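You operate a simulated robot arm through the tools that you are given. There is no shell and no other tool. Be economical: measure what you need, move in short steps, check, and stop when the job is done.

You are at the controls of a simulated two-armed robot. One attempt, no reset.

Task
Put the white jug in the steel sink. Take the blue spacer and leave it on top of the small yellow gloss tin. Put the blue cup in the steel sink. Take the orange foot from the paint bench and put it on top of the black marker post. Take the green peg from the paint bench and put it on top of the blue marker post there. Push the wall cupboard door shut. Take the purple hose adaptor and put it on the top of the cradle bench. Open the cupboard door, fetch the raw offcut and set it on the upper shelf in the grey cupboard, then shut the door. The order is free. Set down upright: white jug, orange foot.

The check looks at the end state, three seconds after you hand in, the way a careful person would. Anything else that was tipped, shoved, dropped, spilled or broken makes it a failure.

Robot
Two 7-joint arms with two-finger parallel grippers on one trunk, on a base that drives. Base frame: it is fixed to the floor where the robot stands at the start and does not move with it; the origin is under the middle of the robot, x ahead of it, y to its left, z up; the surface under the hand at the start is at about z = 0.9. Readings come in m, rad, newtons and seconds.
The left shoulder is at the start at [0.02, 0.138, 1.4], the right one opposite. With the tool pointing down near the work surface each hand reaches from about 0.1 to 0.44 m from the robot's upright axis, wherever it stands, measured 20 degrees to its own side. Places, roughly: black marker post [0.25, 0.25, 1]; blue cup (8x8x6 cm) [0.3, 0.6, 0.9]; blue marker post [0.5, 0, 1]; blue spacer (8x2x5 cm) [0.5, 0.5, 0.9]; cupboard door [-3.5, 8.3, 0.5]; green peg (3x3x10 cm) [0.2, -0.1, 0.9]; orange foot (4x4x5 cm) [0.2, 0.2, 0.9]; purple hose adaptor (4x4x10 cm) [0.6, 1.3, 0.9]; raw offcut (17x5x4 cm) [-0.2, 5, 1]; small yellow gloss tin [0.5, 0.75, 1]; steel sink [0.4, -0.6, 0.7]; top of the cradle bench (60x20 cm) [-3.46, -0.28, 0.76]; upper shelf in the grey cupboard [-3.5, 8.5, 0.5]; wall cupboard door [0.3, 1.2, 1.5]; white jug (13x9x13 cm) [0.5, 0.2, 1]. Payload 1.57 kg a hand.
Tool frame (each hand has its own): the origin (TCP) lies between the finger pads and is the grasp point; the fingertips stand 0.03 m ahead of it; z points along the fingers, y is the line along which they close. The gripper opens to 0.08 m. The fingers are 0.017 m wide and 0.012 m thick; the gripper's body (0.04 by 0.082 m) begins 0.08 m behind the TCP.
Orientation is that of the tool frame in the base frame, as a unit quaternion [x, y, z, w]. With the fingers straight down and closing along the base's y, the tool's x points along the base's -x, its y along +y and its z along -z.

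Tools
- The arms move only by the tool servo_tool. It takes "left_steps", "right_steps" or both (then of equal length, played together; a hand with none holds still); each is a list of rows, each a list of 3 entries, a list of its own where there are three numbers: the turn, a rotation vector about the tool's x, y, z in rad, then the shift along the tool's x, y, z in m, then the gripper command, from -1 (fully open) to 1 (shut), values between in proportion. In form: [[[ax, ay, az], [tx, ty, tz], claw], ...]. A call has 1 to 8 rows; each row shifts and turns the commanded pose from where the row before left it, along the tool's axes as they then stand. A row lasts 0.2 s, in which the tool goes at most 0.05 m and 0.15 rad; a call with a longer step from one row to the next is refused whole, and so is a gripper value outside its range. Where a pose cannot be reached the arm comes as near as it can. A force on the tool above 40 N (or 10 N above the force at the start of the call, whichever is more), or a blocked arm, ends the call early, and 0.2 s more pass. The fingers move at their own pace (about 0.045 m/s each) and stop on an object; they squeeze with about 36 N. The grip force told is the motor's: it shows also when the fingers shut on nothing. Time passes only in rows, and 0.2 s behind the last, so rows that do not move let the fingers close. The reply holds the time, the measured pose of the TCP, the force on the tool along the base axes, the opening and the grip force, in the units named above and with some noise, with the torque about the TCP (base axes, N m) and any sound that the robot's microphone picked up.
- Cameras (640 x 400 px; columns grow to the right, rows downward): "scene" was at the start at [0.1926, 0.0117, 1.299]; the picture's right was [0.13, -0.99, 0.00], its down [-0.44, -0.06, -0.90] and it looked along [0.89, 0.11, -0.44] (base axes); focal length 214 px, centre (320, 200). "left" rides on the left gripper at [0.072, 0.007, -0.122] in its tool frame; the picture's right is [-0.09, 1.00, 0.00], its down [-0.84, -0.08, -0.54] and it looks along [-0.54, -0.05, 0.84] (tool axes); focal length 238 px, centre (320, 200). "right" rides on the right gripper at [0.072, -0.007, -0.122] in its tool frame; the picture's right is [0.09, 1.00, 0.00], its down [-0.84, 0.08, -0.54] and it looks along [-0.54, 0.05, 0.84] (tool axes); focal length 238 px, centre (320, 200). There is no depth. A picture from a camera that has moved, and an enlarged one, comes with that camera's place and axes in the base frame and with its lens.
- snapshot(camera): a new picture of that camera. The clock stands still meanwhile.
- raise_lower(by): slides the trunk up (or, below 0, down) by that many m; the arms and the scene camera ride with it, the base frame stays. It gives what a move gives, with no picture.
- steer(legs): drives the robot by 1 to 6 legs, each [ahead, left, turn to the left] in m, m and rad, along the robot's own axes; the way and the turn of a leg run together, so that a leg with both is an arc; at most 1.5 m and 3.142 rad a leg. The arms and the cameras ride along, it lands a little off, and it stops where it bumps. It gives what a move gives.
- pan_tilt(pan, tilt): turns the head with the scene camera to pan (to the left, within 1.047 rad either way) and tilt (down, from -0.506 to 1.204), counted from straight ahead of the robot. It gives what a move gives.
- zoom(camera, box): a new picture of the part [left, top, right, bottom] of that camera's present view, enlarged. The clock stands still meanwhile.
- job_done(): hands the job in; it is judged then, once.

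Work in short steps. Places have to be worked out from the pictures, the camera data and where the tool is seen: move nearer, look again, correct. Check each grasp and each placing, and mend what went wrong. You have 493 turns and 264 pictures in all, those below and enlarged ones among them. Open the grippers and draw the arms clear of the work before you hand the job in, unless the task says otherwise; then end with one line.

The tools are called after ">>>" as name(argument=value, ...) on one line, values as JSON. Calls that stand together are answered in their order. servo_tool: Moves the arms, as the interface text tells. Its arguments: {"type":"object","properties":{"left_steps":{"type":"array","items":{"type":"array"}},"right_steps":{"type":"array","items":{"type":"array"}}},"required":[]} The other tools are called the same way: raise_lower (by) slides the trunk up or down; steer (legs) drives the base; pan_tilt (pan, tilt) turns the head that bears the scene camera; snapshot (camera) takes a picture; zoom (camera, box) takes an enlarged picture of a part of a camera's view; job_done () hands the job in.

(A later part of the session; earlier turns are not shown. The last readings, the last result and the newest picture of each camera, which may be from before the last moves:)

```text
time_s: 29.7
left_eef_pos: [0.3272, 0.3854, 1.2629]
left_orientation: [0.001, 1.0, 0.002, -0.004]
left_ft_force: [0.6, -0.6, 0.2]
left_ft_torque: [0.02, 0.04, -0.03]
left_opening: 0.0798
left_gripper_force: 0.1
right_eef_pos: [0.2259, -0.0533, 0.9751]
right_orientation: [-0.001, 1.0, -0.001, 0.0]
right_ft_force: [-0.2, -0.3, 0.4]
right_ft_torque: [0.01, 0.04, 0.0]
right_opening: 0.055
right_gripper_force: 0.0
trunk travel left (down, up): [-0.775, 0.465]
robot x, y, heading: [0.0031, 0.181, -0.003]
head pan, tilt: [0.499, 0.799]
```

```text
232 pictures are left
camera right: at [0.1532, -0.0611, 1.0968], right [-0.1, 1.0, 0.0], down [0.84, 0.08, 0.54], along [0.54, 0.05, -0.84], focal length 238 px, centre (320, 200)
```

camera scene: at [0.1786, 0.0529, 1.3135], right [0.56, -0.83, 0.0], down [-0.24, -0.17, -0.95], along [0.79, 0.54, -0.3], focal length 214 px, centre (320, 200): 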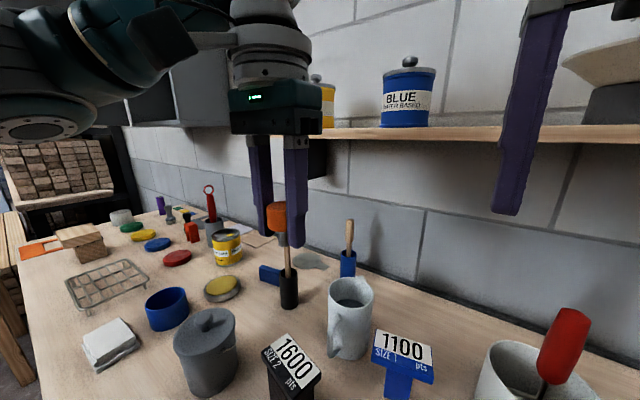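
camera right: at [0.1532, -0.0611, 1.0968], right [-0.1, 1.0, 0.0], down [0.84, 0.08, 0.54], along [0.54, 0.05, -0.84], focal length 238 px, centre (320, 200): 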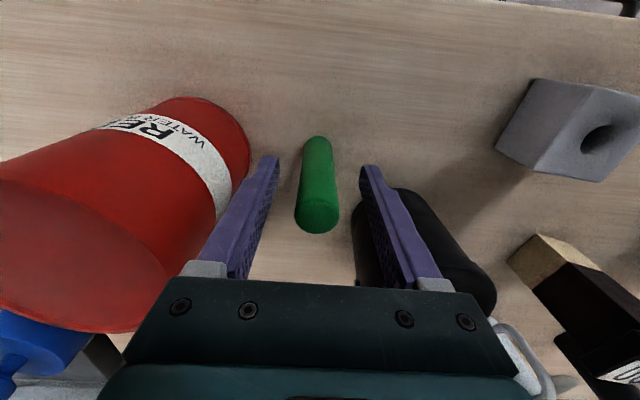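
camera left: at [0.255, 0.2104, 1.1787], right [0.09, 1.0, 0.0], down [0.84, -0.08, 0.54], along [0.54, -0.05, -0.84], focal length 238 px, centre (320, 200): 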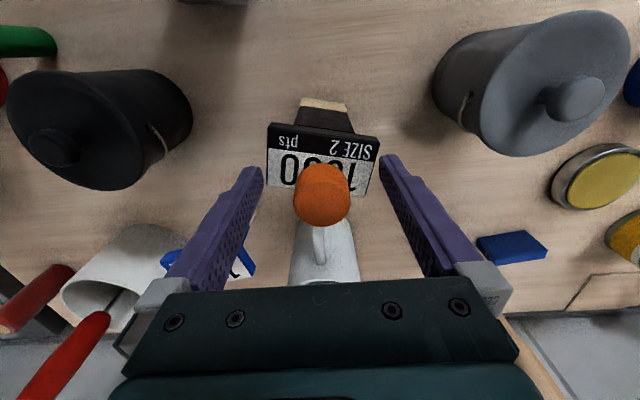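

The peg stands between the fingers. Closing and lifting.

>>> servo_tool(right_steps=[[[0, 0, 0], [0, 0, 0.0], 1], [[0, 0, 0], [0, 0, 0.0], 1], [[0, 0, 0], [0, 0, 0.0], 1], [[0, 0, 0], [0, 0, -0.03], 1], [[0, 0, 0], [0, 0, -0.04], 1], [[0, 0, 0], [0, 0, -0.04], 1], [[0, 0, 0], [0, 0, -0.04], 1], [[0, 0, 0], [-0.01, 0, -0.03], 1]])

>>> snapshot(camera="right")

```text
time_s: 31.5
left_eef_pos: [0.3264, 0.3853, 1.2637]
left_orientation: [0.001, 1.0, 0.002, -0.004]
left_ft_force: [0.4, 0.5, 0.2]
left_ft_torque: [0.01, 0.01, -0.02]
left_opening: 0.0801
left_gripper_force: 0.1
right_eef_pos: [0.2341, -0.0534, 1.1569]
right_orientation: [-0.001, 1.0, -0.001, -0.001]
right_ft_force: [-0.1, -1.0, -0.5]
right_ft_torque: [-0.03, -0.01, 0.0]
right_opening: 0.0222
right_gripper_force: 35.2
trunk travel left (down, up): [-0.775, 0.465]
robot x, y, heading: [0.002, 0.1826, -0.002]
head pan, tilt: [0.499, 0.799]
```

```text
231 pictures are left
camera right: at [0.1625, -0.0611, 1.2782], right [-0.1, 1.0, 0.0], down [0.84, 0.08, 0.54], along [0.54, 0.05, -0.84], focal length 238 px, centre (320, 200)
```

right: 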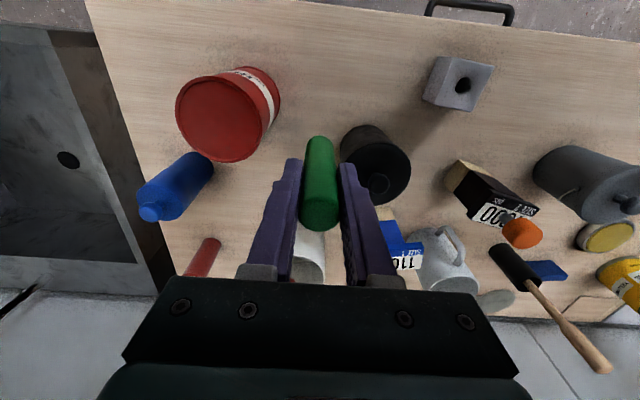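

The peg is held (2.2 cm). I measure the blue post's top from the new scene camera place.

>>> pan_tilt(pan=-0.1, tilt=0.8)

>>> zoom(camera="scene", box=[240, 100, 440, 225])

```text
time_s: 32.5
left_eef_pos: [0.326, 0.3862, 1.2632]
left_orientation: [0.001, 1.0, 0.001, -0.004]
left_ft_force: [0.4, -0.2, 0.2]
left_ft_torque: [-0.01, -0.01, 0.04]
left_opening: 0.08
left_gripper_force: 0.1
right_eef_pos: [0.2349, -0.0535, 1.1558]
right_orientation: [-0.002, 1.0, 0.001, 0.0]
right_ft_force: [0.3, -0.3, -0.5]
right_ft_torque: [-0.02, -0.01, -0.01]
right_opening: 0.0224
right_gripper_force: 34.7
trunk travel left (down, up): [-0.775, 0.465]
robot x, y, heading: [0.0027, 0.1804, -0.004]
head pan, tilt: [-0.099, 0.799]
```

```text
3.20 times, centred on (340, 162) of scene
camera zoom: at [0.1819, 0.1734, 1.2693], right [-0.1, -0.99, 0.0], down [-0.71, 0.07, -0.7], along [0.69, -0.07, -0.72], focal length 686 px, centre (256, 320)
```

zoom: 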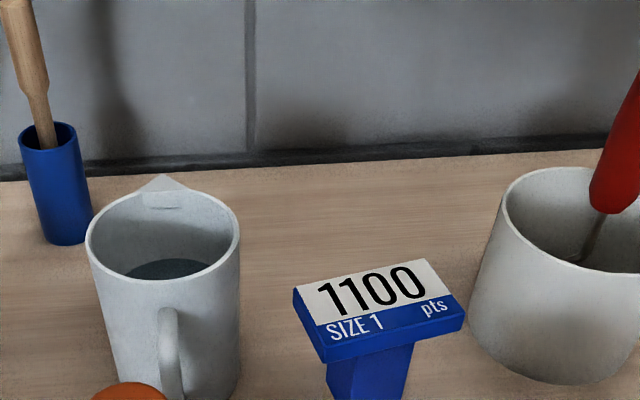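

Two views agree on the blue post's top: [0.431, 0.085, 1.019]. I go sideways first, then forward, to keep away from the red brush handle.

>>> servo_tool(right_steps=[[[0, 0, 0], [0, 0.046, -0.01], 1], [[0, 0, 0], [0, 0.046, -0.005], 1], [[0, 0, 0], [-0.01, 0.046, 0], 1], [[0, 0, 0], [-0.046, 0, 0], 1], [[0, 0, 0], [-0.046, 0, 0], 1], [[0, 0, 0], [-0.046, 0, 0], 1], [[0, 0, 0], [-0.046, 0, 0], 1], [[0, 0, 0], [0, 0, 0], 1]])

>>> snapshot(camera="right")

>>> zoom(camera="scene", box=[240, 50, 440, 175])

```text
time_s: 34.3
left_eef_pos: [0.3267, 0.3852, 1.2626]
left_orientation: [0.001, 1.0, 0.001, -0.004]
left_ft_force: [0.3, 0.3, 0.2]
left_ft_torque: [-0.01, -0.01, -0.01]
left_opening: 0.08
left_gripper_force: 0.1
right_eef_pos: [0.431, 0.0843, 1.1696]
right_orientation: [-0.003, 1.0, 0.0, 0.0]
right_ft_force: [-0.4, -0.9, -0.5]
right_ft_torque: [0.02, -0.02, 0.01]
right_opening: 0.0227
right_gripper_force: 34.9
trunk travel left (down, up): [-0.775, 0.465]
robot x, y, heading: [0.0017, 0.1815, -0.002]
head pan, tilt: [-0.099, 0.799]
```

```text
229 pictures are left
camera right: at [0.3579, 0.0772, 1.2908], right [-0.1, 1.0, 0.0], down [0.84, 0.08, 0.54], along [0.54, 0.05, -0.84], focal length 238 px, centre (320, 200)
```

right: 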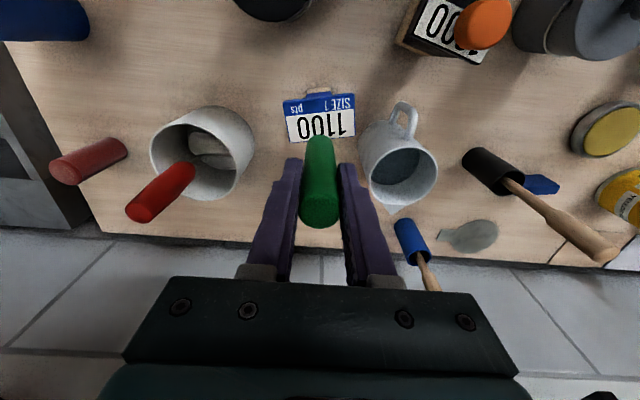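

```text
3.20 times, centred on (340, 112) of scene
camera zoom: at [0.1819, 0.1733, 1.2693], right [-0.1, -0.99, 0.0], down [-0.71, 0.07, -0.7], along [0.69, -0.07, -0.72], focal length 686 px, centre (256, 480)
```

zoom: 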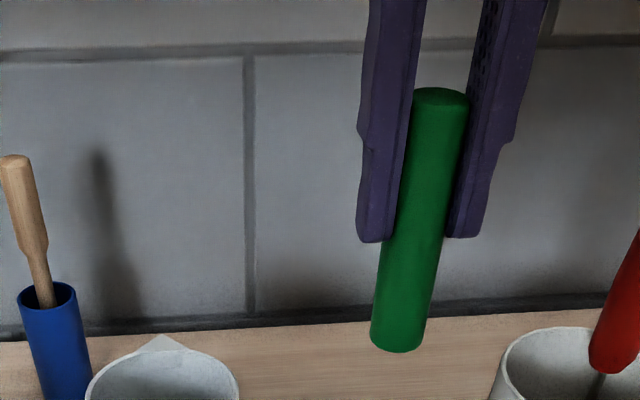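

The peg hangs straight and centred over the plate. Lowering.

>>> servo_tool(right_steps=[[[0, 0, 0], [0.003, 0, 0.035], 1], [[0, 0, 0], [0, 0, 0.03], 1], [[0, 0, 0], [0, 0, 0.006], 1], [[0, 0, 0], [0, 0, 0], 1]])

>>> servo_tool(right_steps=[[[0, 0, 0], [0, 0, 0.002], 1], [[0, 0, 0], [0, 0, 0], 1]])

>>> zoom(camera="scene", box=[270, 100, 430, 200])

```text
time_s: 35.3
left_eef_pos: [0.3275, 0.3846, 1.2642]
left_orientation: [0.001, 1.0, 0.002, -0.004]
left_ft_force: [1.0, 0.8, 0.0]
left_ft_torque: [0.02, 0.01, 0.0]
left_opening: 0.08
left_gripper_force: 0.1
right_eef_pos: [0.4272, 0.0836, 1.0999]
right_orientation: [-0.001, 1.0, 0.0, 0.0]
right_ft_force: [-0.7, -0.4, 8.6]
right_ft_torque: [0.01, 0.11, 0.01]
right_opening: 0.0223
right_gripper_force: 35.2
trunk travel left (down, up): [-0.775, 0.465]
robot x, y, heading: [-0.0012, 0.1815, -0.004]
head pan, tilt: [-0.099, 0.799]
```

```text
time_s: 35.9
left_eef_pos: [0.3273, 0.3855, 1.2642]
left_orientation: [0.001, 1.0, 0.001, -0.003]
left_ft_force: [0.4, 0.5, 0.9]
left_ft_torque: [-0.02, 0.0, -0.01]
left_opening: 0.0798
left_gripper_force: 0.0
right_eef_pos: [0.4295, 0.0834, 1.0997]
right_orientation: [-0.002, 1.0, 0.001, 0.002]
right_ft_force: [-3.9, 0.2, 28.7]
right_ft_torque: [-0.04, 0.37, -0.09]
right_opening: 0.0228
right_gripper_force: 35.0
trunk travel left (down, up): [-0.775, 0.465]
robot x, y, heading: [0.0018, 0.1785, -0.004]
head pan, tilt: [-0.099, 0.799]
```

```text
4.00 times, centred on (350, 150) of scene
camera zoom: at [0.183, 0.173, 1.2699], right [-0.1, -0.99, 0.0], down [-0.71, 0.07, -0.7], along [0.69, -0.07, -0.72], focal length 858 px, centre (200, 400)
```

zoom: 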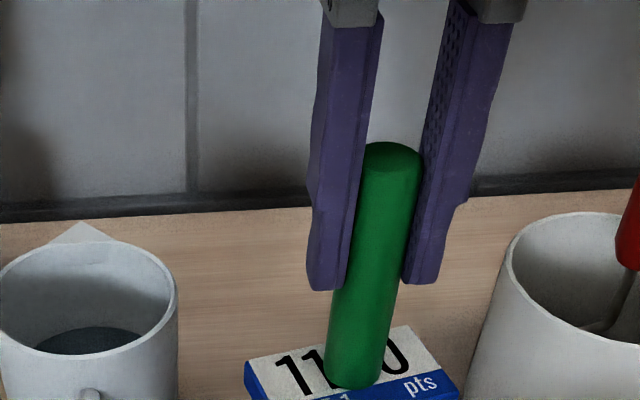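

Contact was made. I back off about 2.5 mm to shed the load and release.

>>> servo_tool(right_steps=[[[0, 0, 0], [0, 0, -0.0025], 1], [[0, 0, 0], [0, 0, 0], 1]])

>>> servo_tool(right_steps=[[[0, 0, 0], [0, 0, 0], 0.35], [[0, 0, 0], [0, 0, 0], 0.3], [[0, 0, 0], [0, 0, 0], 0.2], [[0, 0, 0], [0, 0, 0], 0.0], [[0, 0, 0], [0, 0, 0], -0.3]])

>>> zoom(camera="scene", box=[270, 100, 430, 200])

```text
time_s: 36.5
left_eef_pos: [0.3261, 0.3855, 1.2637]
left_orientation: [0.001, 1.0, 0.001, -0.004]
left_ft_force: [-1.1, 0.0, -0.1]
left_ft_torque: [-0.05, 0.0, 0.0]
left_opening: 0.0801
left_gripper_force: 0.0
right_eef_pos: [0.4273, 0.0835, 1.0993]
right_orientation: [-0.002, 1.0, 0.0, 0.001]
right_ft_force: [0.2, 0.4, 12.4]
right_ft_torque: [0.1, -0.12, 0.02]
right_opening: 0.0226
right_gripper_force: 34.7
trunk travel left (down, up): [-0.775, 0.465]
robot x, y, heading: [-0.0007, 0.1798, -0.0]
head pan, tilt: [-0.099, 0.799]
```

```text
time_s: 37.7
left_eef_pos: [0.3258, 0.3845, 1.2639]
left_orientation: [0.001, 1.0, 0.002, -0.005]
left_ft_force: [0.1, 0.2, 0.0]
left_ft_torque: [-0.02, 0.0, 0.01]
left_opening: 0.0799
left_gripper_force: 0.1
right_eef_pos: [0.4271, 0.0845, 1.1004]
right_orientation: [-0.002, 1.0, 0.0, 0.0]
right_ft_force: [0.2, 0.5, 0.0]
right_ft_torque: [0.03, 0.04, 0.0]
right_opening: 0.0519
right_gripper_force: 0.0
trunk travel left (down, up): [-0.775, 0.465]
robot x, y, heading: [0.0007, 0.1827, 0.0]
head pan, tilt: [-0.099, 0.799]
```

```text
4.00 times, centred on (350, 150) of scene
camera zoom: at [0.182, 0.1733, 1.2693], right [-0.1, -0.99, 0.0], down [-0.71, 0.07, -0.7], along [0.69, -0.07, -0.72], focal length 858 px, centre (200, 400)
```

zoom: 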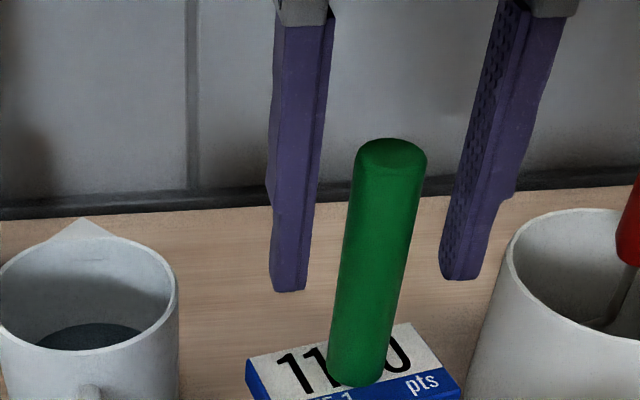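

The peg stands on the blue post. I raise the right hand clear and try to move the base a little closer to the bench for reach.

>>> servo_tool(right_steps=[[[0, 0, 0], [0, 0, -0.045], -0.3], [[0, 0, 0], [0, 0, -0.045], -0.3], [[0, 0, 0], [0, 0, -0.045], -1], [[0, 0, 0], [0, 0, -0.03], -1], [[0, 0, 0], [0, 0, 0], -1]])

>>> steer(legs=[[0.04, 0, 0]])

```text
time_s: 38.9
left_eef_pos: [0.3264, 0.3852, 1.2622]
left_orientation: [0.001, 1.0, 0.002, -0.005]
left_ft_force: [-0.9, -0.8, -0.6]
left_ft_torque: [0.03, -0.03, 0.02]
left_opening: 0.0799
left_gripper_force: 0.1
right_eef_pos: [0.4266, 0.0827, 1.2606]
right_orientation: [0.0, 1.0, -0.002, -0.005]
right_ft_force: [0.8, 0.3, -0.4]
right_ft_torque: [0.01, 0.0, 0.03]
right_opening: 0.0797
right_gripper_force: 0.0
trunk travel left (down, up): [-0.775, 0.465]
robot x, y, heading: [-0.003, 0.1851, 0.002]
head pan, tilt: [-0.099, 0.799]
```

```text
time_s: 39.8
left_eef_pos: [0.3656, 0.3858, 1.2629]
left_orientation: [0.001, 1.0, 0.0, -0.005]
left_ft_force: [-0.3, -0.5, -0.1]
left_ft_torque: [0.01, 0.05, 0.01]
left_opening: 0.08
left_gripper_force: 0.1
right_eef_pos: [0.4653, 0.0843, 1.2611]
right_orientation: [-0.001, 1.0, 0.001, -0.004]
right_ft_force: [0.9, -0.9, 0.5]
right_ft_torque: [-0.05, 0.0, 0.0]
right_opening: 0.0797
right_gripper_force: 0.0
trunk travel left (down, up): [-0.775, 0.465]
robot x, y, heading: [0.0416, 0.1811, 0.003]
head pan, tilt: [-0.099, 0.799]
```

No bump. I go 3 cm further, then place the right hand over the jug's near (-y) rim and look.

>>> steer(legs=[[0.03, 0, 0]])

>>> snapshot(camera="right")

>>> pan_tilt(pan=0.1, tilt=0.8)

>>> snapshot(camera="scene")

```text
time_s: 40.6
left_eef_pos: [0.3958, 0.3864, 1.264]
left_orientation: [0.001, 1.0, 0.002, -0.005]
left_ft_force: [0.4, -0.9, 0.7]
left_ft_torque: [0.01, -0.02, -0.02]
left_opening: 0.0797
left_gripper_force: 0.1
right_eef_pos: [0.4961, 0.0831, 1.2609]
right_orientation: [-0.001, 1.0, 0.0, -0.005]
right_ft_force: [-0.2, -0.3, -0.5]
right_ft_torque: [-0.02, 0.01, 0.02]
right_opening: 0.08
right_gripper_force: 0.2
trunk travel left (down, up): [-0.775, 0.465]
robot x, y, heading: [0.0699, 0.1831, -0.005]
head pan, tilt: [-0.099, 0.799]
```

```text
225 pictures are left
camera right: at [0.4248, 0.0765, 1.383], right [-0.09, 1.0, 0.0], down [0.84, 0.08, 0.53], along [0.53, 0.05, -0.85], focal length 238 px, centre (320, 200)
```

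right: 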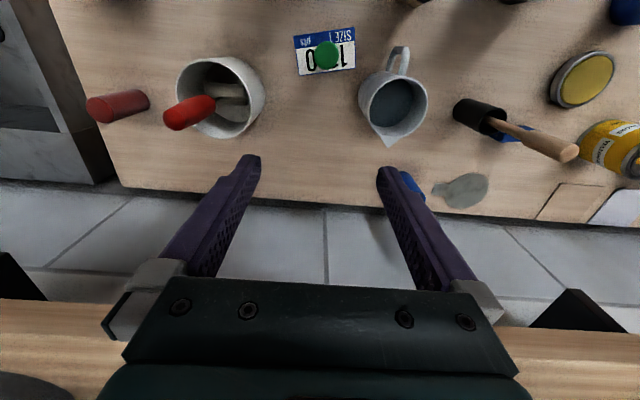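

```text
time_s: 41.4
left_eef_pos: [0.3965, 0.3851, 1.2635]
left_orientation: [0.0, 1.0, 0.002, -0.004]
left_ft_force: [0.3, -0.3, 0.2]
left_ft_torque: [0.0, -0.01, 0.0]
left_opening: 0.0798
left_gripper_force: 0.1
right_eef_pos: [0.4955, 0.0827, 1.2609]
right_orientation: [-0.001, 1.0, 0.0, -0.005]
right_ft_force: [-0.2, 0.1, -0.2]
right_ft_torque: [0.01, -0.04, -0.01]
right_opening: 0.0798
right_gripper_force: 0.0
trunk travel left (down, up): [-0.775, 0.465]
robot x, y, heading: [0.0714, 0.1787, 0.001]
head pan, tilt: [0.099, 0.799]
```

```text
224 pictures are left
camera scene: at [0.2517, 0.1892, 1.2693], right [0.1, -1.0, 0.0], down [-0.71, -0.07, -0.7], along [0.69, 0.07, -0.72], focal length 214 px, centre (320, 200)
```

scene: 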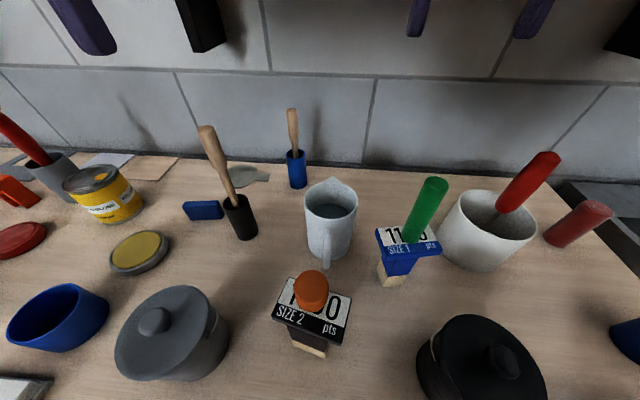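

The peg and foot stand well. The jug's rim centre is at about [0.48, 0.196]. I shift the base 12 cm left so the jug lies on the right arm's side, then look closely from above.

>>> steer(legs=[[0, 0.12, 0]])

>>> servo_tool(right_steps=[[[0, 0, 0], [0.01, -0.04, 0.0], -1], [[0, 0, 0], [0, -0.01, 0.04], -1], [[0, 0, 0], [0, 0, 0.045], -1], [[0, 0, 0], [0, 0, 0.03], -1], [[0, 0, 0], [0, 0, 0], -1]])

>>> snapshot(camera="right")

```text
time_s: 42.6
left_eef_pos: [0.3964, 0.5054, 1.2631]
left_orientation: [0.0, 1.0, 0.001, -0.005]
left_ft_force: [0.3, -0.7, 0.7]
left_ft_torque: [0.04, -0.02, 0.01]
left_opening: 0.0801
left_gripper_force: 0.1
right_eef_pos: [0.496, 0.2035, 1.2611]
right_orientation: [-0.002, 1.0, 0.0, -0.004]
right_ft_force: [-1.3, -0.2, 0.7]
right_ft_torque: [0.02, 0.01, 0.02]
right_opening: 0.0801
right_gripper_force: 0.0
trunk travel left (down, up): [-0.775, 0.465]
robot x, y, heading: [0.0711, 0.3045, 0.001]
head pan, tilt: [0.099, 0.799]
```

```text
time_s: 43.8
left_eef_pos: [0.3954, 0.506, 1.2629]
left_orientation: [0.0, 1.0, 0.002, -0.004]
left_ft_force: [0.4, 0.3, 0.1]
left_ft_torque: [-0.03, 0.04, 0.02]
left_opening: 0.08
left_gripper_force: 0.0
right_eef_pos: [0.4857, 0.1548, 1.1444]
right_orientation: [-0.002, 1.0, 0.001, -0.005]
right_ft_force: [-0.1, 1.1, 0.5]
right_ft_torque: [0.01, -0.03, -0.02]
right_opening: 0.0798
right_gripper_force: 0.0
trunk travel left (down, up): [-0.775, 0.465]
robot x, y, heading: [0.0707, 0.3027, 0.001]
head pan, tilt: [0.099, 0.799]
```

```text
223 pictures are left
camera right: at [0.4143, 0.148, 1.2675], right [-0.1, 1.0, 0.0], down [0.84, 0.08, 0.53], along [0.53, 0.05, -0.85], focal length 238 px, centre (320, 200)
```

right: 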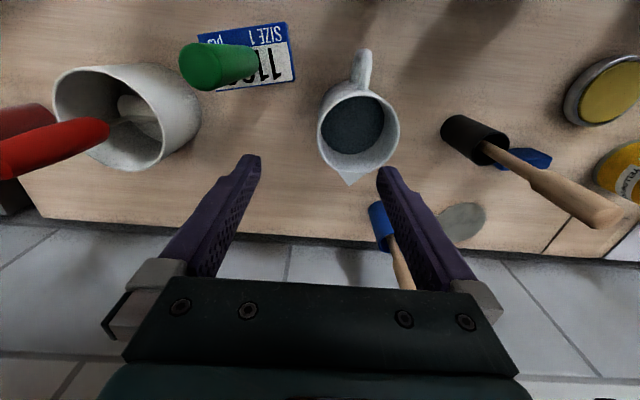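

The rim is at about z 1.02, centre [0.479, 0.196], so its -y wall is near y = 0.154, where the hand already is. I descend to just above the rim and check.

>>> servo_tool(right_steps=[[[0, 0, 0], [0.006, 0, 0.04], -0.5], [[0, 0, 0], [0, 0, 0.03], -0.5], [[0, 0, 0], [0, 0, 0], -0.5]])

>>> snapshot(camera="right")

>>> zoom(camera="scene", box=[300, 60, 540, 210])

```text
time_s: 44.6
left_eef_pos: [0.3967, 0.5058, 1.2625]
left_orientation: [0.0, 1.0, 0.001, -0.004]
left_ft_force: [0.1, -0.3, -0.6]
left_ft_torque: [0.01, -0.02, -0.02]
left_opening: 0.0798
left_gripper_force: 0.0
right_eef_pos: [0.4789, 0.1538, 1.0757]
right_orientation: [-0.001, 1.0, 0.0, -0.005]
right_ft_force: [0.1, 0.1, 0.3]
right_ft_torque: [0.02, 0.01, -0.02]
right_opening: 0.06
right_gripper_force: 0.1
trunk travel left (down, up): [-0.775, 0.465]
robot x, y, heading: [0.0697, 0.3013, 0.0]
head pan, tilt: [0.099, 0.799]
```

```text
222 pictures are left
camera right: at [0.4069, 0.1476, 1.1974], right [-0.09, 1.0, 0.0], down [0.84, 0.08, 0.53], along [0.53, 0.05, -0.85], focal length 238 px, centre (320, 200)
```

right: 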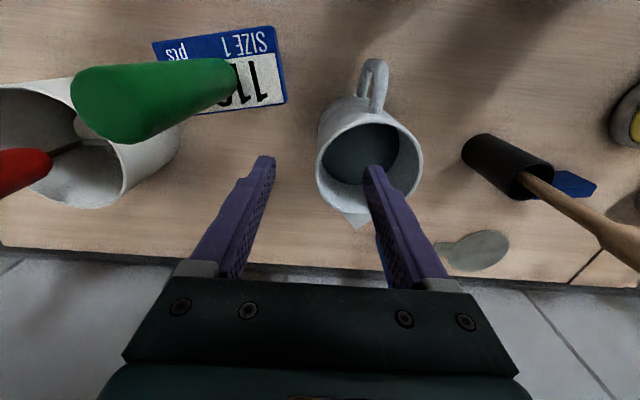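

```text
2.67 times, centred on (420, 135) of scene
camera zoom: at [0.2518, 0.3099, 1.2693], right [0.1, -1.0, 0.0], down [-0.71, -0.07, -0.7], along [0.69, 0.07, -0.72], focal length 572 px, centre (53, 373)
```

zoom: 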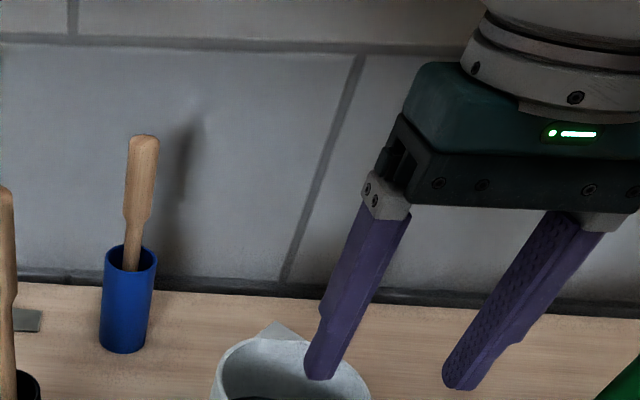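

The wall lies between the two fingers, with the inner tip over the jug's mouth. I descend about 4 cm.

>>> servo_tool(right_steps=[[[0, 0, 0], [0, 0, 0.02], -0.5], [[0, 0, 0], [0, 0.001, 0.02], -0.5], [[0, 0, 0], [0, 0, 0], -0.5]])

>>> snapshot(camera="right")

>>> zoom(camera="scene", box=[300, 120, 540, 270])

```text
time_s: 45.4
left_eef_pos: [0.3957, 0.5065, 1.2626]
left_orientation: [0.0, 1.0, 0.002, -0.004]
left_ft_force: [0.5, 0.4, -0.1]
left_ft_torque: [-0.01, -0.02, 0.01]
left_opening: 0.08
left_gripper_force: 0.2
right_eef_pos: [0.4769, 0.1547, 1.0357]
right_orientation: [-0.001, 1.0, 0.0, -0.005]
right_ft_force: [-0.2, 0.2, -0.1]
right_ft_torque: [0.01, -0.01, 0.0]
right_opening: 0.0598
right_gripper_force: 0.1
trunk travel left (down, up): [-0.775, 0.465]
robot x, y, heading: [0.0728, 0.298, 0.002]
head pan, tilt: [0.099, 0.799]
```

```text
220 pictures are left
camera right: at [0.4064, 0.1482, 1.1576], right [-0.1, 1.0, 0.0], down [0.84, 0.08, 0.53], along [0.53, 0.05, -0.85], focal length 238 px, centre (320, 200)
```

right: 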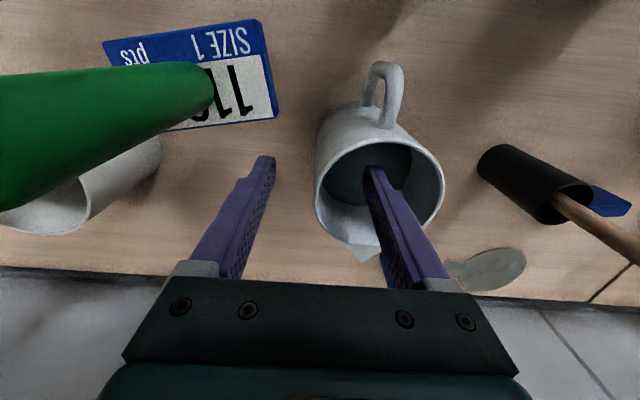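

```text
2.67 times, centred on (420, 195) of scene
camera zoom: at [0.2518, 0.3099, 1.2693], right [0.1, -1.0, 0.0], down [-0.71, -0.07, -0.7], along [0.69, 0.07, -0.72], focal length 572 px, centre (53, 213)
```

zoom: 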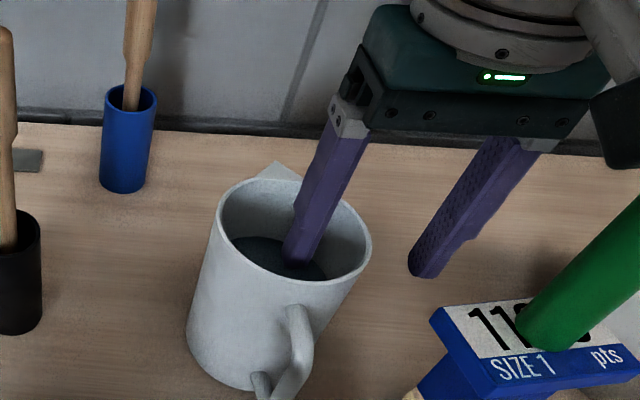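

I go 8 mm deeper and close on the wall.

>>> servo_tool(right_steps=[[[0, 0, 0], [0, 0, 0.008], -0.5], [[0, 0, 0], [0, 0, 0], 0.0], [[0, 0, 0], [0, 0, 0], 0.4], [[0, 0, 0], [0, 0, 0], 1], [[0, 0, 0], [0, 0, 0], 1], [[0, 0, 0], [0, 0, 0], 1]])

>>> snapshot(camera="right")

```text
time_s: 46.8
left_eef_pos: [0.3965, 0.5073, 1.2643]
left_orientation: [0.0, 1.0, 0.001, -0.004]
left_ft_force: [-0.2, 0.0, -0.5]
left_ft_torque: [0.01, 0.0, 0.03]
left_opening: 0.0801
left_gripper_force: 0.0
right_eef_pos: [0.4792, 0.1553, 1.028]
right_orientation: [-0.001, 1.0, 0.001, -0.005]
right_ft_force: [2.6, 1.4, 2.5]
right_ft_torque: [0.56, -0.23, -0.18]
right_opening: 0.0063
right_gripper_force: 26.3
trunk travel left (down, up): [-0.775, 0.465]
robot x, y, heading: [0.0731, 0.3067, -0.001]
head pan, tilt: [0.099, 0.799]
```

```text
218 pictures are left
camera right: at [0.4074, 0.1484, 1.1503], right [-0.09, 1.0, 0.0], down [0.84, 0.08, 0.54], along [0.53, 0.05, -0.84], focal length 238 px, centre (320, 200)
```

right: 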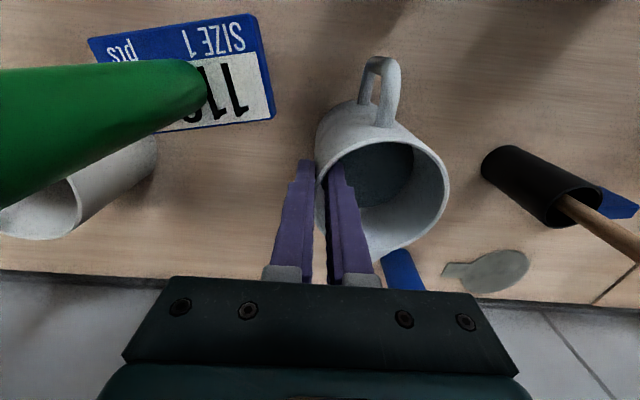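

The wall is gripped at 6.3 mm. I lift slowly 3 cm first and check the load and tilt.

>>> servo_tool(right_steps=[[[0, 0, 0], [0, 0, -0.005], 1], [[0, 0, 0], [0, 0, -0.01], 1], [[0, 0, 0], [0, 0, -0.01], 1], [[0, 0, 0], [0, 0, -0.005], 1], [[0, 0, 0], [0, 0, 0], 1]])

>>> snapshot(camera="scene")

```text
time_s: 48.0
left_eef_pos: [0.396, 0.5067, 1.2628]
left_orientation: [0.0, 1.0, 0.002, -0.003]
left_ft_force: [0.1, 0.2, 0.0]
left_ft_torque: [0.0, 0.0, 0.0]
left_opening: 0.0802
left_gripper_force: 0.0
right_eef_pos: [0.4778, 0.1549, 1.0577]
right_orientation: [-0.001, 1.0, 0.0, -0.005]
right_ft_force: [-0.7, 0.6, -3.6]
right_ft_torque: [-0.14, -0.04, -0.01]
right_opening: 0.0047
right_gripper_force: 24.8
trunk travel left (down, up): [-0.775, 0.465]
robot x, y, heading: [0.0717, 0.3008, -0.002]
head pan, tilt: [0.099, 0.799]
```

```text
217 pictures are left
camera scene: at [0.2516, 0.31, 1.2692], right [0.1, -1.0, 0.0], down [-0.71, -0.07, -0.7], along [0.69, 0.07, -0.72], focal length 214 px, centre (320, 200)
```

scene: 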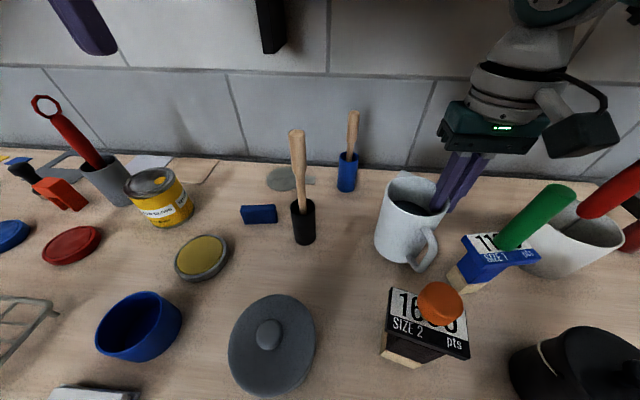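

It holds about 3.6 N and hangs straight. I continue up, well above the peg's top.

>>> servo_tool(right_steps=[[[0, 0, 0], [0, 0, -0.015], 1], [[0, 0, 0], [0, 0, -0.03], 1], [[0, 0, 0], [0, 0, -0.035], 1], [[0, 0, 0], [0, 0, -0.035], 1], [[0, 0, 0], [0, 0, -0.035], 1], [[0, 0, 0], [0, 0, -0.035], 1], [[0, 0, 0], [0, 0, -0.025], 1], [[0, 0, 0], [0, 0, -0.01], 1]])

>>> snapshot(camera="right")

>>> snapshot(camera="scene")

```text
time_s: 49.8
left_eef_pos: [0.3964, 0.5047, 1.2638]
left_orientation: [0.0, 1.0, 0.001, -0.004]
left_ft_force: [-0.6, -0.2, -0.5]
left_ft_torque: [0.0, 0.03, 0.02]
left_opening: 0.0799
left_gripper_force: 0.0
right_eef_pos: [0.4777, 0.1535, 1.2707]
right_orientation: [0.0, 1.0, -0.002, -0.014]
right_ft_force: [-0.1, 0.1, -4.2]
right_ft_torque: [-0.11, -0.01, -0.04]
right_opening: 0.005
right_gripper_force: 25.3
trunk travel left (down, up): [-0.775, 0.465]
robot x, y, heading: [0.0725, 0.303, 0.003]
head pan, tilt: [0.099, 0.799]
```

```text
216 pictures are left
camera right: at [0.4093, 0.1468, 1.3941], right [-0.09, 1.0, 0.0], down [0.85, 0.08, 0.52], along [0.52, 0.05, -0.86], focal length 238 px, centre (320, 200)
```

right: 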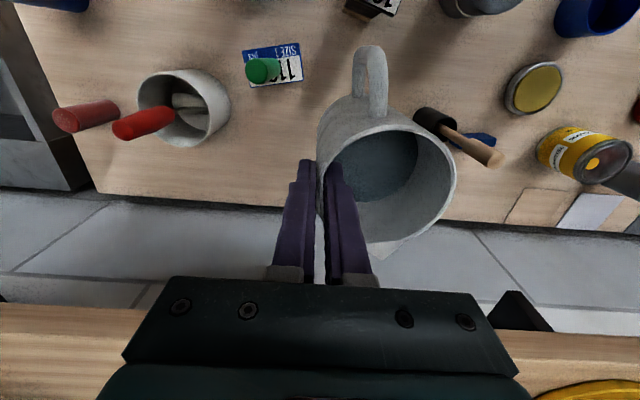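

```text
215 pictures are left
camera scene: at [0.2516, 0.31, 1.2692], right [0.1, -1.0, 0.0], down [-0.71, -0.07, -0.7], along [0.69, 0.07, -0.72], focal length 214 px, centre (320, 200)
```

scene: 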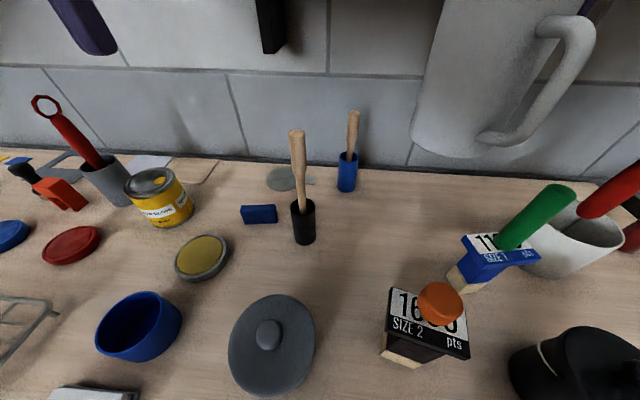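

The jug is well above everything. I back the base off 0.36 m so that it clears the bench, then go right toward the sink.

>>> steer(legs=[[-0.36, 0, 0]])

>>> steer(legs=[[0, -0.76, 0]])

>>> pan_tilt(pan=-0.2, tilt=0.7)

>>> snapshot(camera="scene")

>>> snapshot(camera="right")

```text
time_s: 52.1
left_eef_pos: [0.0352, 0.5058, 1.2642]
left_orientation: [-0.002, 1.0, 0.002, -0.005]
left_ft_force: [0.3, 0.3, 0.6]
left_ft_torque: [0.02, 0.01, 0.0]
left_opening: 0.0801
left_gripper_force: 0.0
right_eef_pos: [0.1192, 0.1568, 1.2706]
right_orientation: [-0.003, 1.0, 0.0, -0.014]
right_ft_force: [0.6, -0.1, -5.0]
right_ft_torque: [-0.21, -0.03, 0.0]
right_opening: 0.0049
right_gripper_force: 25.3
trunk travel left (down, up): [-0.775, 0.465]
robot x, y, heading: [-0.2952, 0.3012, 0.004]
head pan, tilt: [0.099, 0.799]
```

```text
time_s: 56.2
left_eef_pos: [0.0387, -0.2476, 1.2628]
left_orientation: [-0.002, 1.0, 0.001, -0.004]
left_ft_force: [0.0, 0.1, 0.4]
left_ft_torque: [0.0, -0.04, 0.0]
left_opening: 0.0802
left_gripper_force: 0.0
right_eef_pos: [0.1225, -0.5997, 1.2695]
right_orientation: [-0.004, 1.0, -0.001, -0.014]
right_ft_force: [0.1, -0.3, -3.7]
right_ft_torque: [-0.11, -0.04, -0.02]
right_opening: 0.0051
right_gripper_force: 24.9
trunk travel left (down, up): [-0.775, 0.465]
robot x, y, heading: [-0.2867, -0.4583, 0.003]
head pan, tilt: [0.099, 0.799]
```

```text
time_s: 57.0
left_eef_pos: [0.0386, -0.2487, 1.2647]
left_orientation: [-0.002, 1.0, 0.001, -0.004]
left_ft_force: [1.0, 0.2, -0.2]
left_ft_torque: [0.02, -0.01, 0.0]
left_opening: 0.0799
left_gripper_force: 0.1
right_eef_pos: [0.1208, -0.5981, 1.2702]
right_orientation: [-0.004, 1.0, -0.001, -0.015]
right_ft_force: [-0.8, -0.2, -4.4]
right_ft_torque: [-0.18, -0.03, -0.01]
right_opening: 0.0049
right_gripper_force: 24.8
trunk travel left (down, up): [-0.775, 0.465]
robot x, y, heading: [-0.2864, -0.454, 0.005]
head pan, tilt: [-0.201, 0.7]
```

```text
214 pictures are left
camera scene: at [-0.1019, -0.4706, 1.2774], right [-0.19, -0.98, 0.0], down [-0.63, 0.13, -0.76], along [0.75, -0.15, -0.64], focal length 214 px, centre (320, 200)
```

scene: 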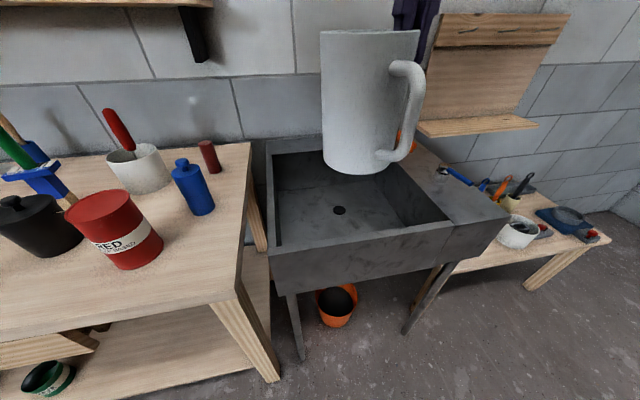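

```text
213 pictures are left
camera right: at [0.0532, -0.6063, 1.3933], right [-0.1, 0.99, 0.0], down [0.85, 0.09, 0.52], along [0.51, 0.05, -0.86], focal length 238 px, centre (320, 200)
```

right: 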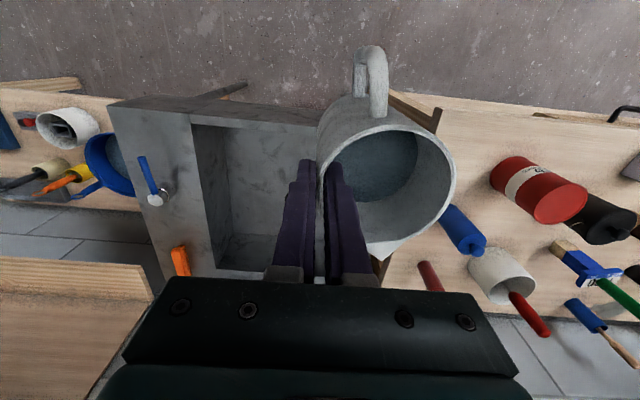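

The tap's pipe rises near [0.63, -0.6] with its spout reaching forward at about z 1.18. I'll keep the jug to the right and front of it, around [0.33, -0.72]. First, 17 cm to the right and look again.

>>> steer(legs=[[0, -0.17, 0]])

>>> pan_tilt(pan=0.3, tilt=0.5)

>>> snapshot(camera="scene")

>>> snapshot(camera="left")

```text
time_s: 58.5
left_eef_pos: [0.0393, -0.4194, 1.2644]
left_orientation: [-0.002, 1.0, 0.002, -0.004]
left_ft_force: [-0.8, 0.3, -0.1]
left_ft_torque: [0.0, -0.01, 0.01]
left_opening: 0.0799
left_gripper_force: 0.1
right_eef_pos: [0.1215, -0.7702, 1.2698]
right_orientation: [-0.005, 1.0, -0.002, -0.015]
right_ft_force: [-0.4, 0.9, -3.8]
right_ft_torque: [-0.13, -0.05, 0.02]
right_opening: 0.0052
right_gripper_force: 25.6
trunk travel left (down, up): [-0.775, 0.465]
robot x, y, heading: [-0.2829, -0.6245, 0.007]
head pan, tilt: [-0.201, 0.7]
```

```text
time_s: 59.4
left_eef_pos: [0.0373, -0.4184, 1.263]
left_orientation: [-0.002, 1.0, 0.001, -0.005]
left_ft_force: [0.5, -1.2, 0.1]
left_ft_torque: [-0.03, 0.0, -0.01]
left_opening: 0.08
left_gripper_force: 0.1
right_eef_pos: [0.1225, -0.7688, 1.2701]
right_orientation: [-0.005, 1.0, -0.001, -0.015]
right_ft_force: [0.0, -0.1, -4.4]
right_ft_torque: [-0.15, -0.03, 0.02]
right_opening: 0.0049
right_gripper_force: 25.3
trunk travel left (down, up): [-0.775, 0.465]
robot x, y, heading: [-0.2856, -0.6251, 0.005]
head pan, tilt: [0.3, 0.499]
```

```text
212 pictures are left
camera scene: at [-0.0976, -0.5973, 1.2951], right [0.3, -0.95, 0.0], down [-0.46, -0.14, -0.88], along [0.84, 0.26, -0.48], focal length 214 px, centre (320, 200)
```

scene: 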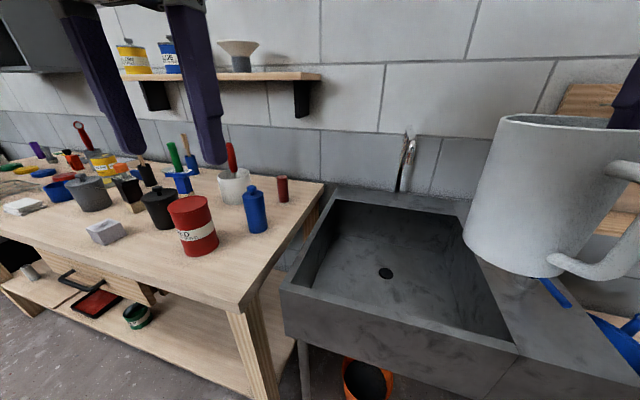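

```text
211 pictures are left
camera left: at [-0.0325, -0.4141, 1.3864], right [0.09, 1.0, 0.0], down [0.84, -0.07, 0.53], along [0.53, -0.04, -0.85], focal length 238 px, centre (320, 200)
```

left: 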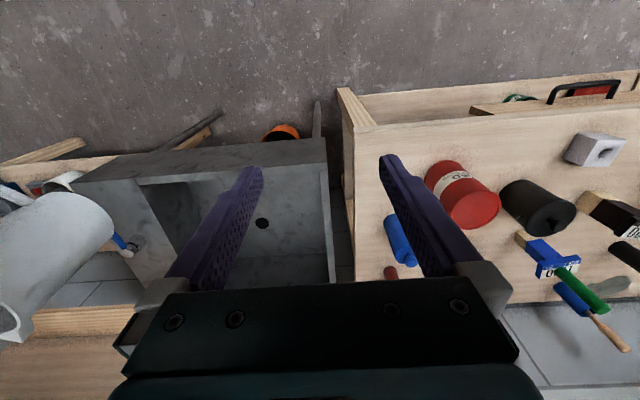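

The tap's spout lies around y = -0.66, x ≥ 0.46, and the basin spans x 0.22–0.62, y -0.46 to -0.87. I drive forward 0.225 m and lower the trunk 0.25 m.

>>> steer(legs=[[0.225, 0, 0]])

>>> raise_lower(by=-0.12)

>>> snapshot(camera="right")

>>> pan_tilt(pan=-0.1, tilt=0.6)

>>> snapshot(camera="scene")

```text
time_s: 61.1
left_eef_pos: [0.2619, -0.4192, 1.2626]
left_orientation: [-0.002, 1.0, 0.003, -0.004]
left_ft_force: [0.1, 0.0, 0.1]
left_ft_torque: [0.0, 0.01, 0.01]
left_opening: 0.08
left_gripper_force: 0.1
right_eef_pos: [0.3461, -0.7696, 1.2694]
right_orientation: [-0.004, 1.0, -0.001, -0.015]
right_ft_force: [0.2, 0.4, -4.2]
right_ft_torque: [-0.15, -0.01, 0.03]
right_opening: 0.0049
right_gripper_force: 25.0
trunk travel left (down, up): [-0.775, 0.465]
robot x, y, heading: [-0.0612, -0.6266, 0.005]
head pan, tilt: [0.3, 0.499]
```

```text
time_s: 62.6
left_eef_pos: [0.2631, -0.4181, 1.143]
left_orientation: [-0.003, 1.0, 0.001, -0.004]
left_ft_force: [0.2, -0.3, -1.0]
left_ft_torque: [0.01, -0.02, 0.02]
left_opening: 0.0804
left_gripper_force: 0.1
right_eef_pos: [0.3452, -0.7682, 1.1498]
right_orientation: [-0.004, 1.0, -0.001, -0.015]
right_ft_force: [0.5, -0.4, -4.9]
right_ft_torque: [-0.15, 0.02, -0.02]
right_opening: 0.0051
right_gripper_force: 25.1
trunk travel left (down, up): [-0.655, 0.585]
robot x, y, heading: [-0.0623, -0.623, 0.008]
head pan, tilt: [0.3, 0.499]
```

```text
210 pictures are left
camera right: at [0.277, -0.7759, 1.2733], right [-0.1, 0.99, 0.0], down [0.85, 0.09, 0.52], along [0.51, 0.05, -0.86], focal length 238 px, centre (320, 200)
```

right: 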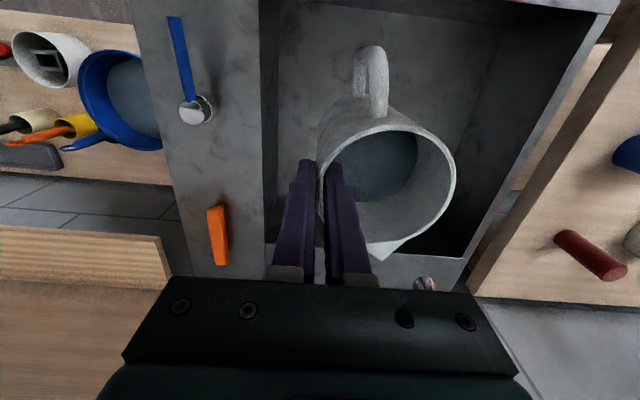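

```text
time_s: 63.5
left_eef_pos: [0.2619, -0.418, 1.1431]
left_orientation: [-0.003, 1.0, 0.002, -0.005]
left_ft_force: [0.9, 0.0, -0.4]
left_ft_torque: [0.0, -0.02, -0.01]
left_opening: 0.08
left_gripper_force: 0.0
right_eef_pos: [0.3458, -0.7686, 1.149]
right_orientation: [-0.004, 1.0, -0.001, -0.015]
right_ft_force: [-0.4, 0.7, -3.7]
right_ft_torque: [-0.14, -0.05, 0.0]
right_opening: 0.0051
right_gripper_force: 25.6
trunk travel left (down, up): [-0.655, 0.585]
robot x, y, heading: [-0.0647, -0.6287, -0.003]
head pan, tilt: [-0.099, 0.6]
```

```text
209 pictures are left
camera scene: at [0.1266, -0.632, 1.1661], right [-0.09, -1.0, 0.0], down [-0.56, 0.05, -0.82], along [0.82, -0.08, -0.57], focal length 214 px, centre (320, 200)
```

scene: 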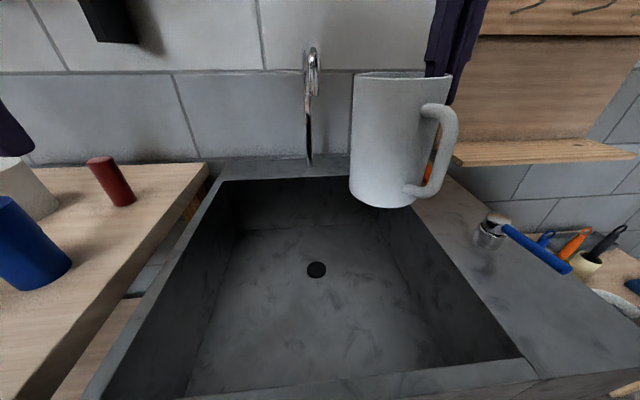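

The path is clear. I lower the trunk 0.14 m more, then bring the arm down toward the sink floor.

>>> raise_lower(by=-0.14)

>>> servo_tool(right_steps=[[[0, 0, 0], [0, 0, 0.02], 1], [[0, 0, 0], [0, 0, 0.03], 1], [[0, 0, 0], [0, 0, 0.03], 1], [[0, 0, 0], [0, 0, 0.02], 1], [[0, 0, 0], [0, 0, 0.01], 1], [[0, 0, 0], [0, 0, 0], 1]])

>>> snapshot(camera="scene")

```text
time_s: 65.2
left_eef_pos: [0.2616, -0.418, 1.0032]
left_orientation: [-0.002, 1.0, 0.001, -0.005]
left_ft_force: [0.7, -0.5, 0.3]
left_ft_torque: [-0.02, 0.0, 0.03]
left_opening: 0.0799
left_gripper_force: 0.1
right_eef_pos: [0.3455, -0.7678, 1.0101]
right_orientation: [-0.004, 1.0, -0.001, -0.015]
right_ft_force: [0.5, 0.0, -4.1]
right_ft_torque: [-0.15, -0.04, -0.01]
right_opening: 0.0051
right_gripper_force: 25.5
trunk travel left (down, up): [-0.515, 0.725]
robot x, y, heading: [-0.0593, -0.6247, 0.009]
head pan, tilt: [-0.099, 0.6]
```

```text
time_s: 66.6
left_eef_pos: [0.2622, -0.4185, 1.0031]
left_orientation: [-0.002, 1.0, 0.002, -0.004]
left_ft_force: [-0.2, -0.8, 0.3]
left_ft_torque: [0.0, 0.0, 0.01]
left_opening: 0.0798
left_gripper_force: 0.0
right_eef_pos: [0.3426, -0.7687, 0.8993]
right_orientation: [-0.004, 1.0, -0.001, -0.015]
right_ft_force: [-0.8, -0.4, -3.5]
right_ft_torque: [-0.14, 0.02, -0.03]
right_opening: 0.0049
right_gripper_force: 24.9
trunk travel left (down, up): [-0.515, 0.725]
robot x, y, heading: [-0.0611, -0.6256, 0.005]
head pan, tilt: [-0.099, 0.6]
```

```text
208 pictures are left
camera scene: at [0.1265, -0.632, 1.0261], right [-0.1, -1.0, 0.0], down [-0.56, 0.05, -0.82], along [0.82, -0.08, -0.57], focal length 214 px, centre (320, 200)
```

scene: 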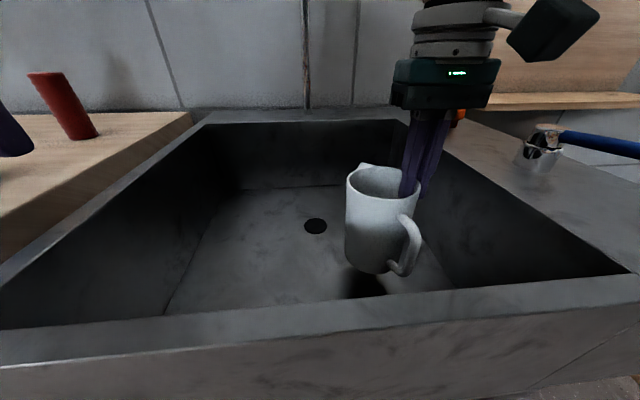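

The sink floor is at about z = 0.70, so contact should come near TCP z 0.83. Descending carefully.

>>> servo_tool(right_steps=[[[0, 0, 0], [0, 0, 0.025], 1], [[0, 0, 0], [0, 0, 0.025], 1], [[0, 0, 0], [0, 0, 0.01], 1], [[0, 0, 0], [0, 0, 0.003], 1], [[0, 0, 0], [0, 0, 0], 1]])

>>> servo_tool(right_steps=[[[0, 0, 0], [0, 0, 0.002], 1], [[0, 0, 0], [0, 0, 0.002], 1], [[0, 0, 0], [0, 0, 0], 1]])

>>> zoom(camera="scene", box=[280, 140, 480, 265])

```text
time_s: 67.3
left_eef_pos: [0.2622, -0.42, 1.0036]
left_orientation: [-0.003, 1.0, 0.001, -0.005]
left_ft_force: [-0.1, -0.4, 0.3]
left_ft_torque: [0.01, -0.03, 0.0]
left_opening: 0.08
left_gripper_force: 0.2
right_eef_pos: [0.3428, -0.7672, 0.8514]
right_orientation: [-0.006, 1.0, 0.003, -0.012]
right_ft_force: [-2.3, -2.5, 14.8]
right_ft_torque: [0.46, 0.16, 0.1]
right_opening: 0.0052
right_gripper_force: 25.3
trunk travel left (down, up): [-0.515, 0.725]
robot x, y, heading: [-0.0646, -0.6244, 0.006]
head pan, tilt: [-0.099, 0.6]
stopped in row 3 (right hand): the force on the tool passed its limit at 60 N (the readings are from after the stop); the commanded pose is now the measured one
```

```text
time_s: 67.8
left_eef_pos: [0.2627, -0.419, 1.0028]
left_orientation: [-0.002, 1.0, 0.002, -0.004]
left_ft_force: [-0.9, 0.2, -0.7]
left_ft_torque: [0.0, -0.01, 0.03]
left_opening: 0.0798
left_gripper_force: 0.1
right_eef_pos: [0.3432, -0.7691, 0.8518]
right_orientation: [-0.004, 1.0, 0.003, -0.011]
right_ft_force: [-3.4, -3.7, 13.6]
right_ft_torque: [0.26, 0.32, 0.09]
right_opening: 0.0051
right_gripper_force: 25.0
trunk travel left (down, up): [-0.515, 0.725]
robot x, y, heading: [-0.0618, -0.6248, 0.001]
head pan, tilt: [-0.099, 0.6]
stopped in row 2 (right hand): the force on the tool passed its limit at 44 N (the readings are from after the stop); the commanded pose is now the measured one
```

```text
3.20 times, centred on (380, 202) of scene
camera zoom: at [0.1268, -0.6333, 1.026], right [-0.1, -1.0, 0.0], down [-0.56, 0.05, -0.83], along [0.82, -0.08, -0.56], focal length 686 px, centre (128, 192)
```

zoom: 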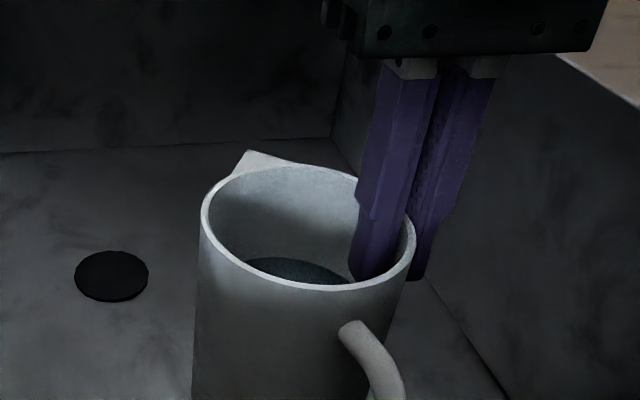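

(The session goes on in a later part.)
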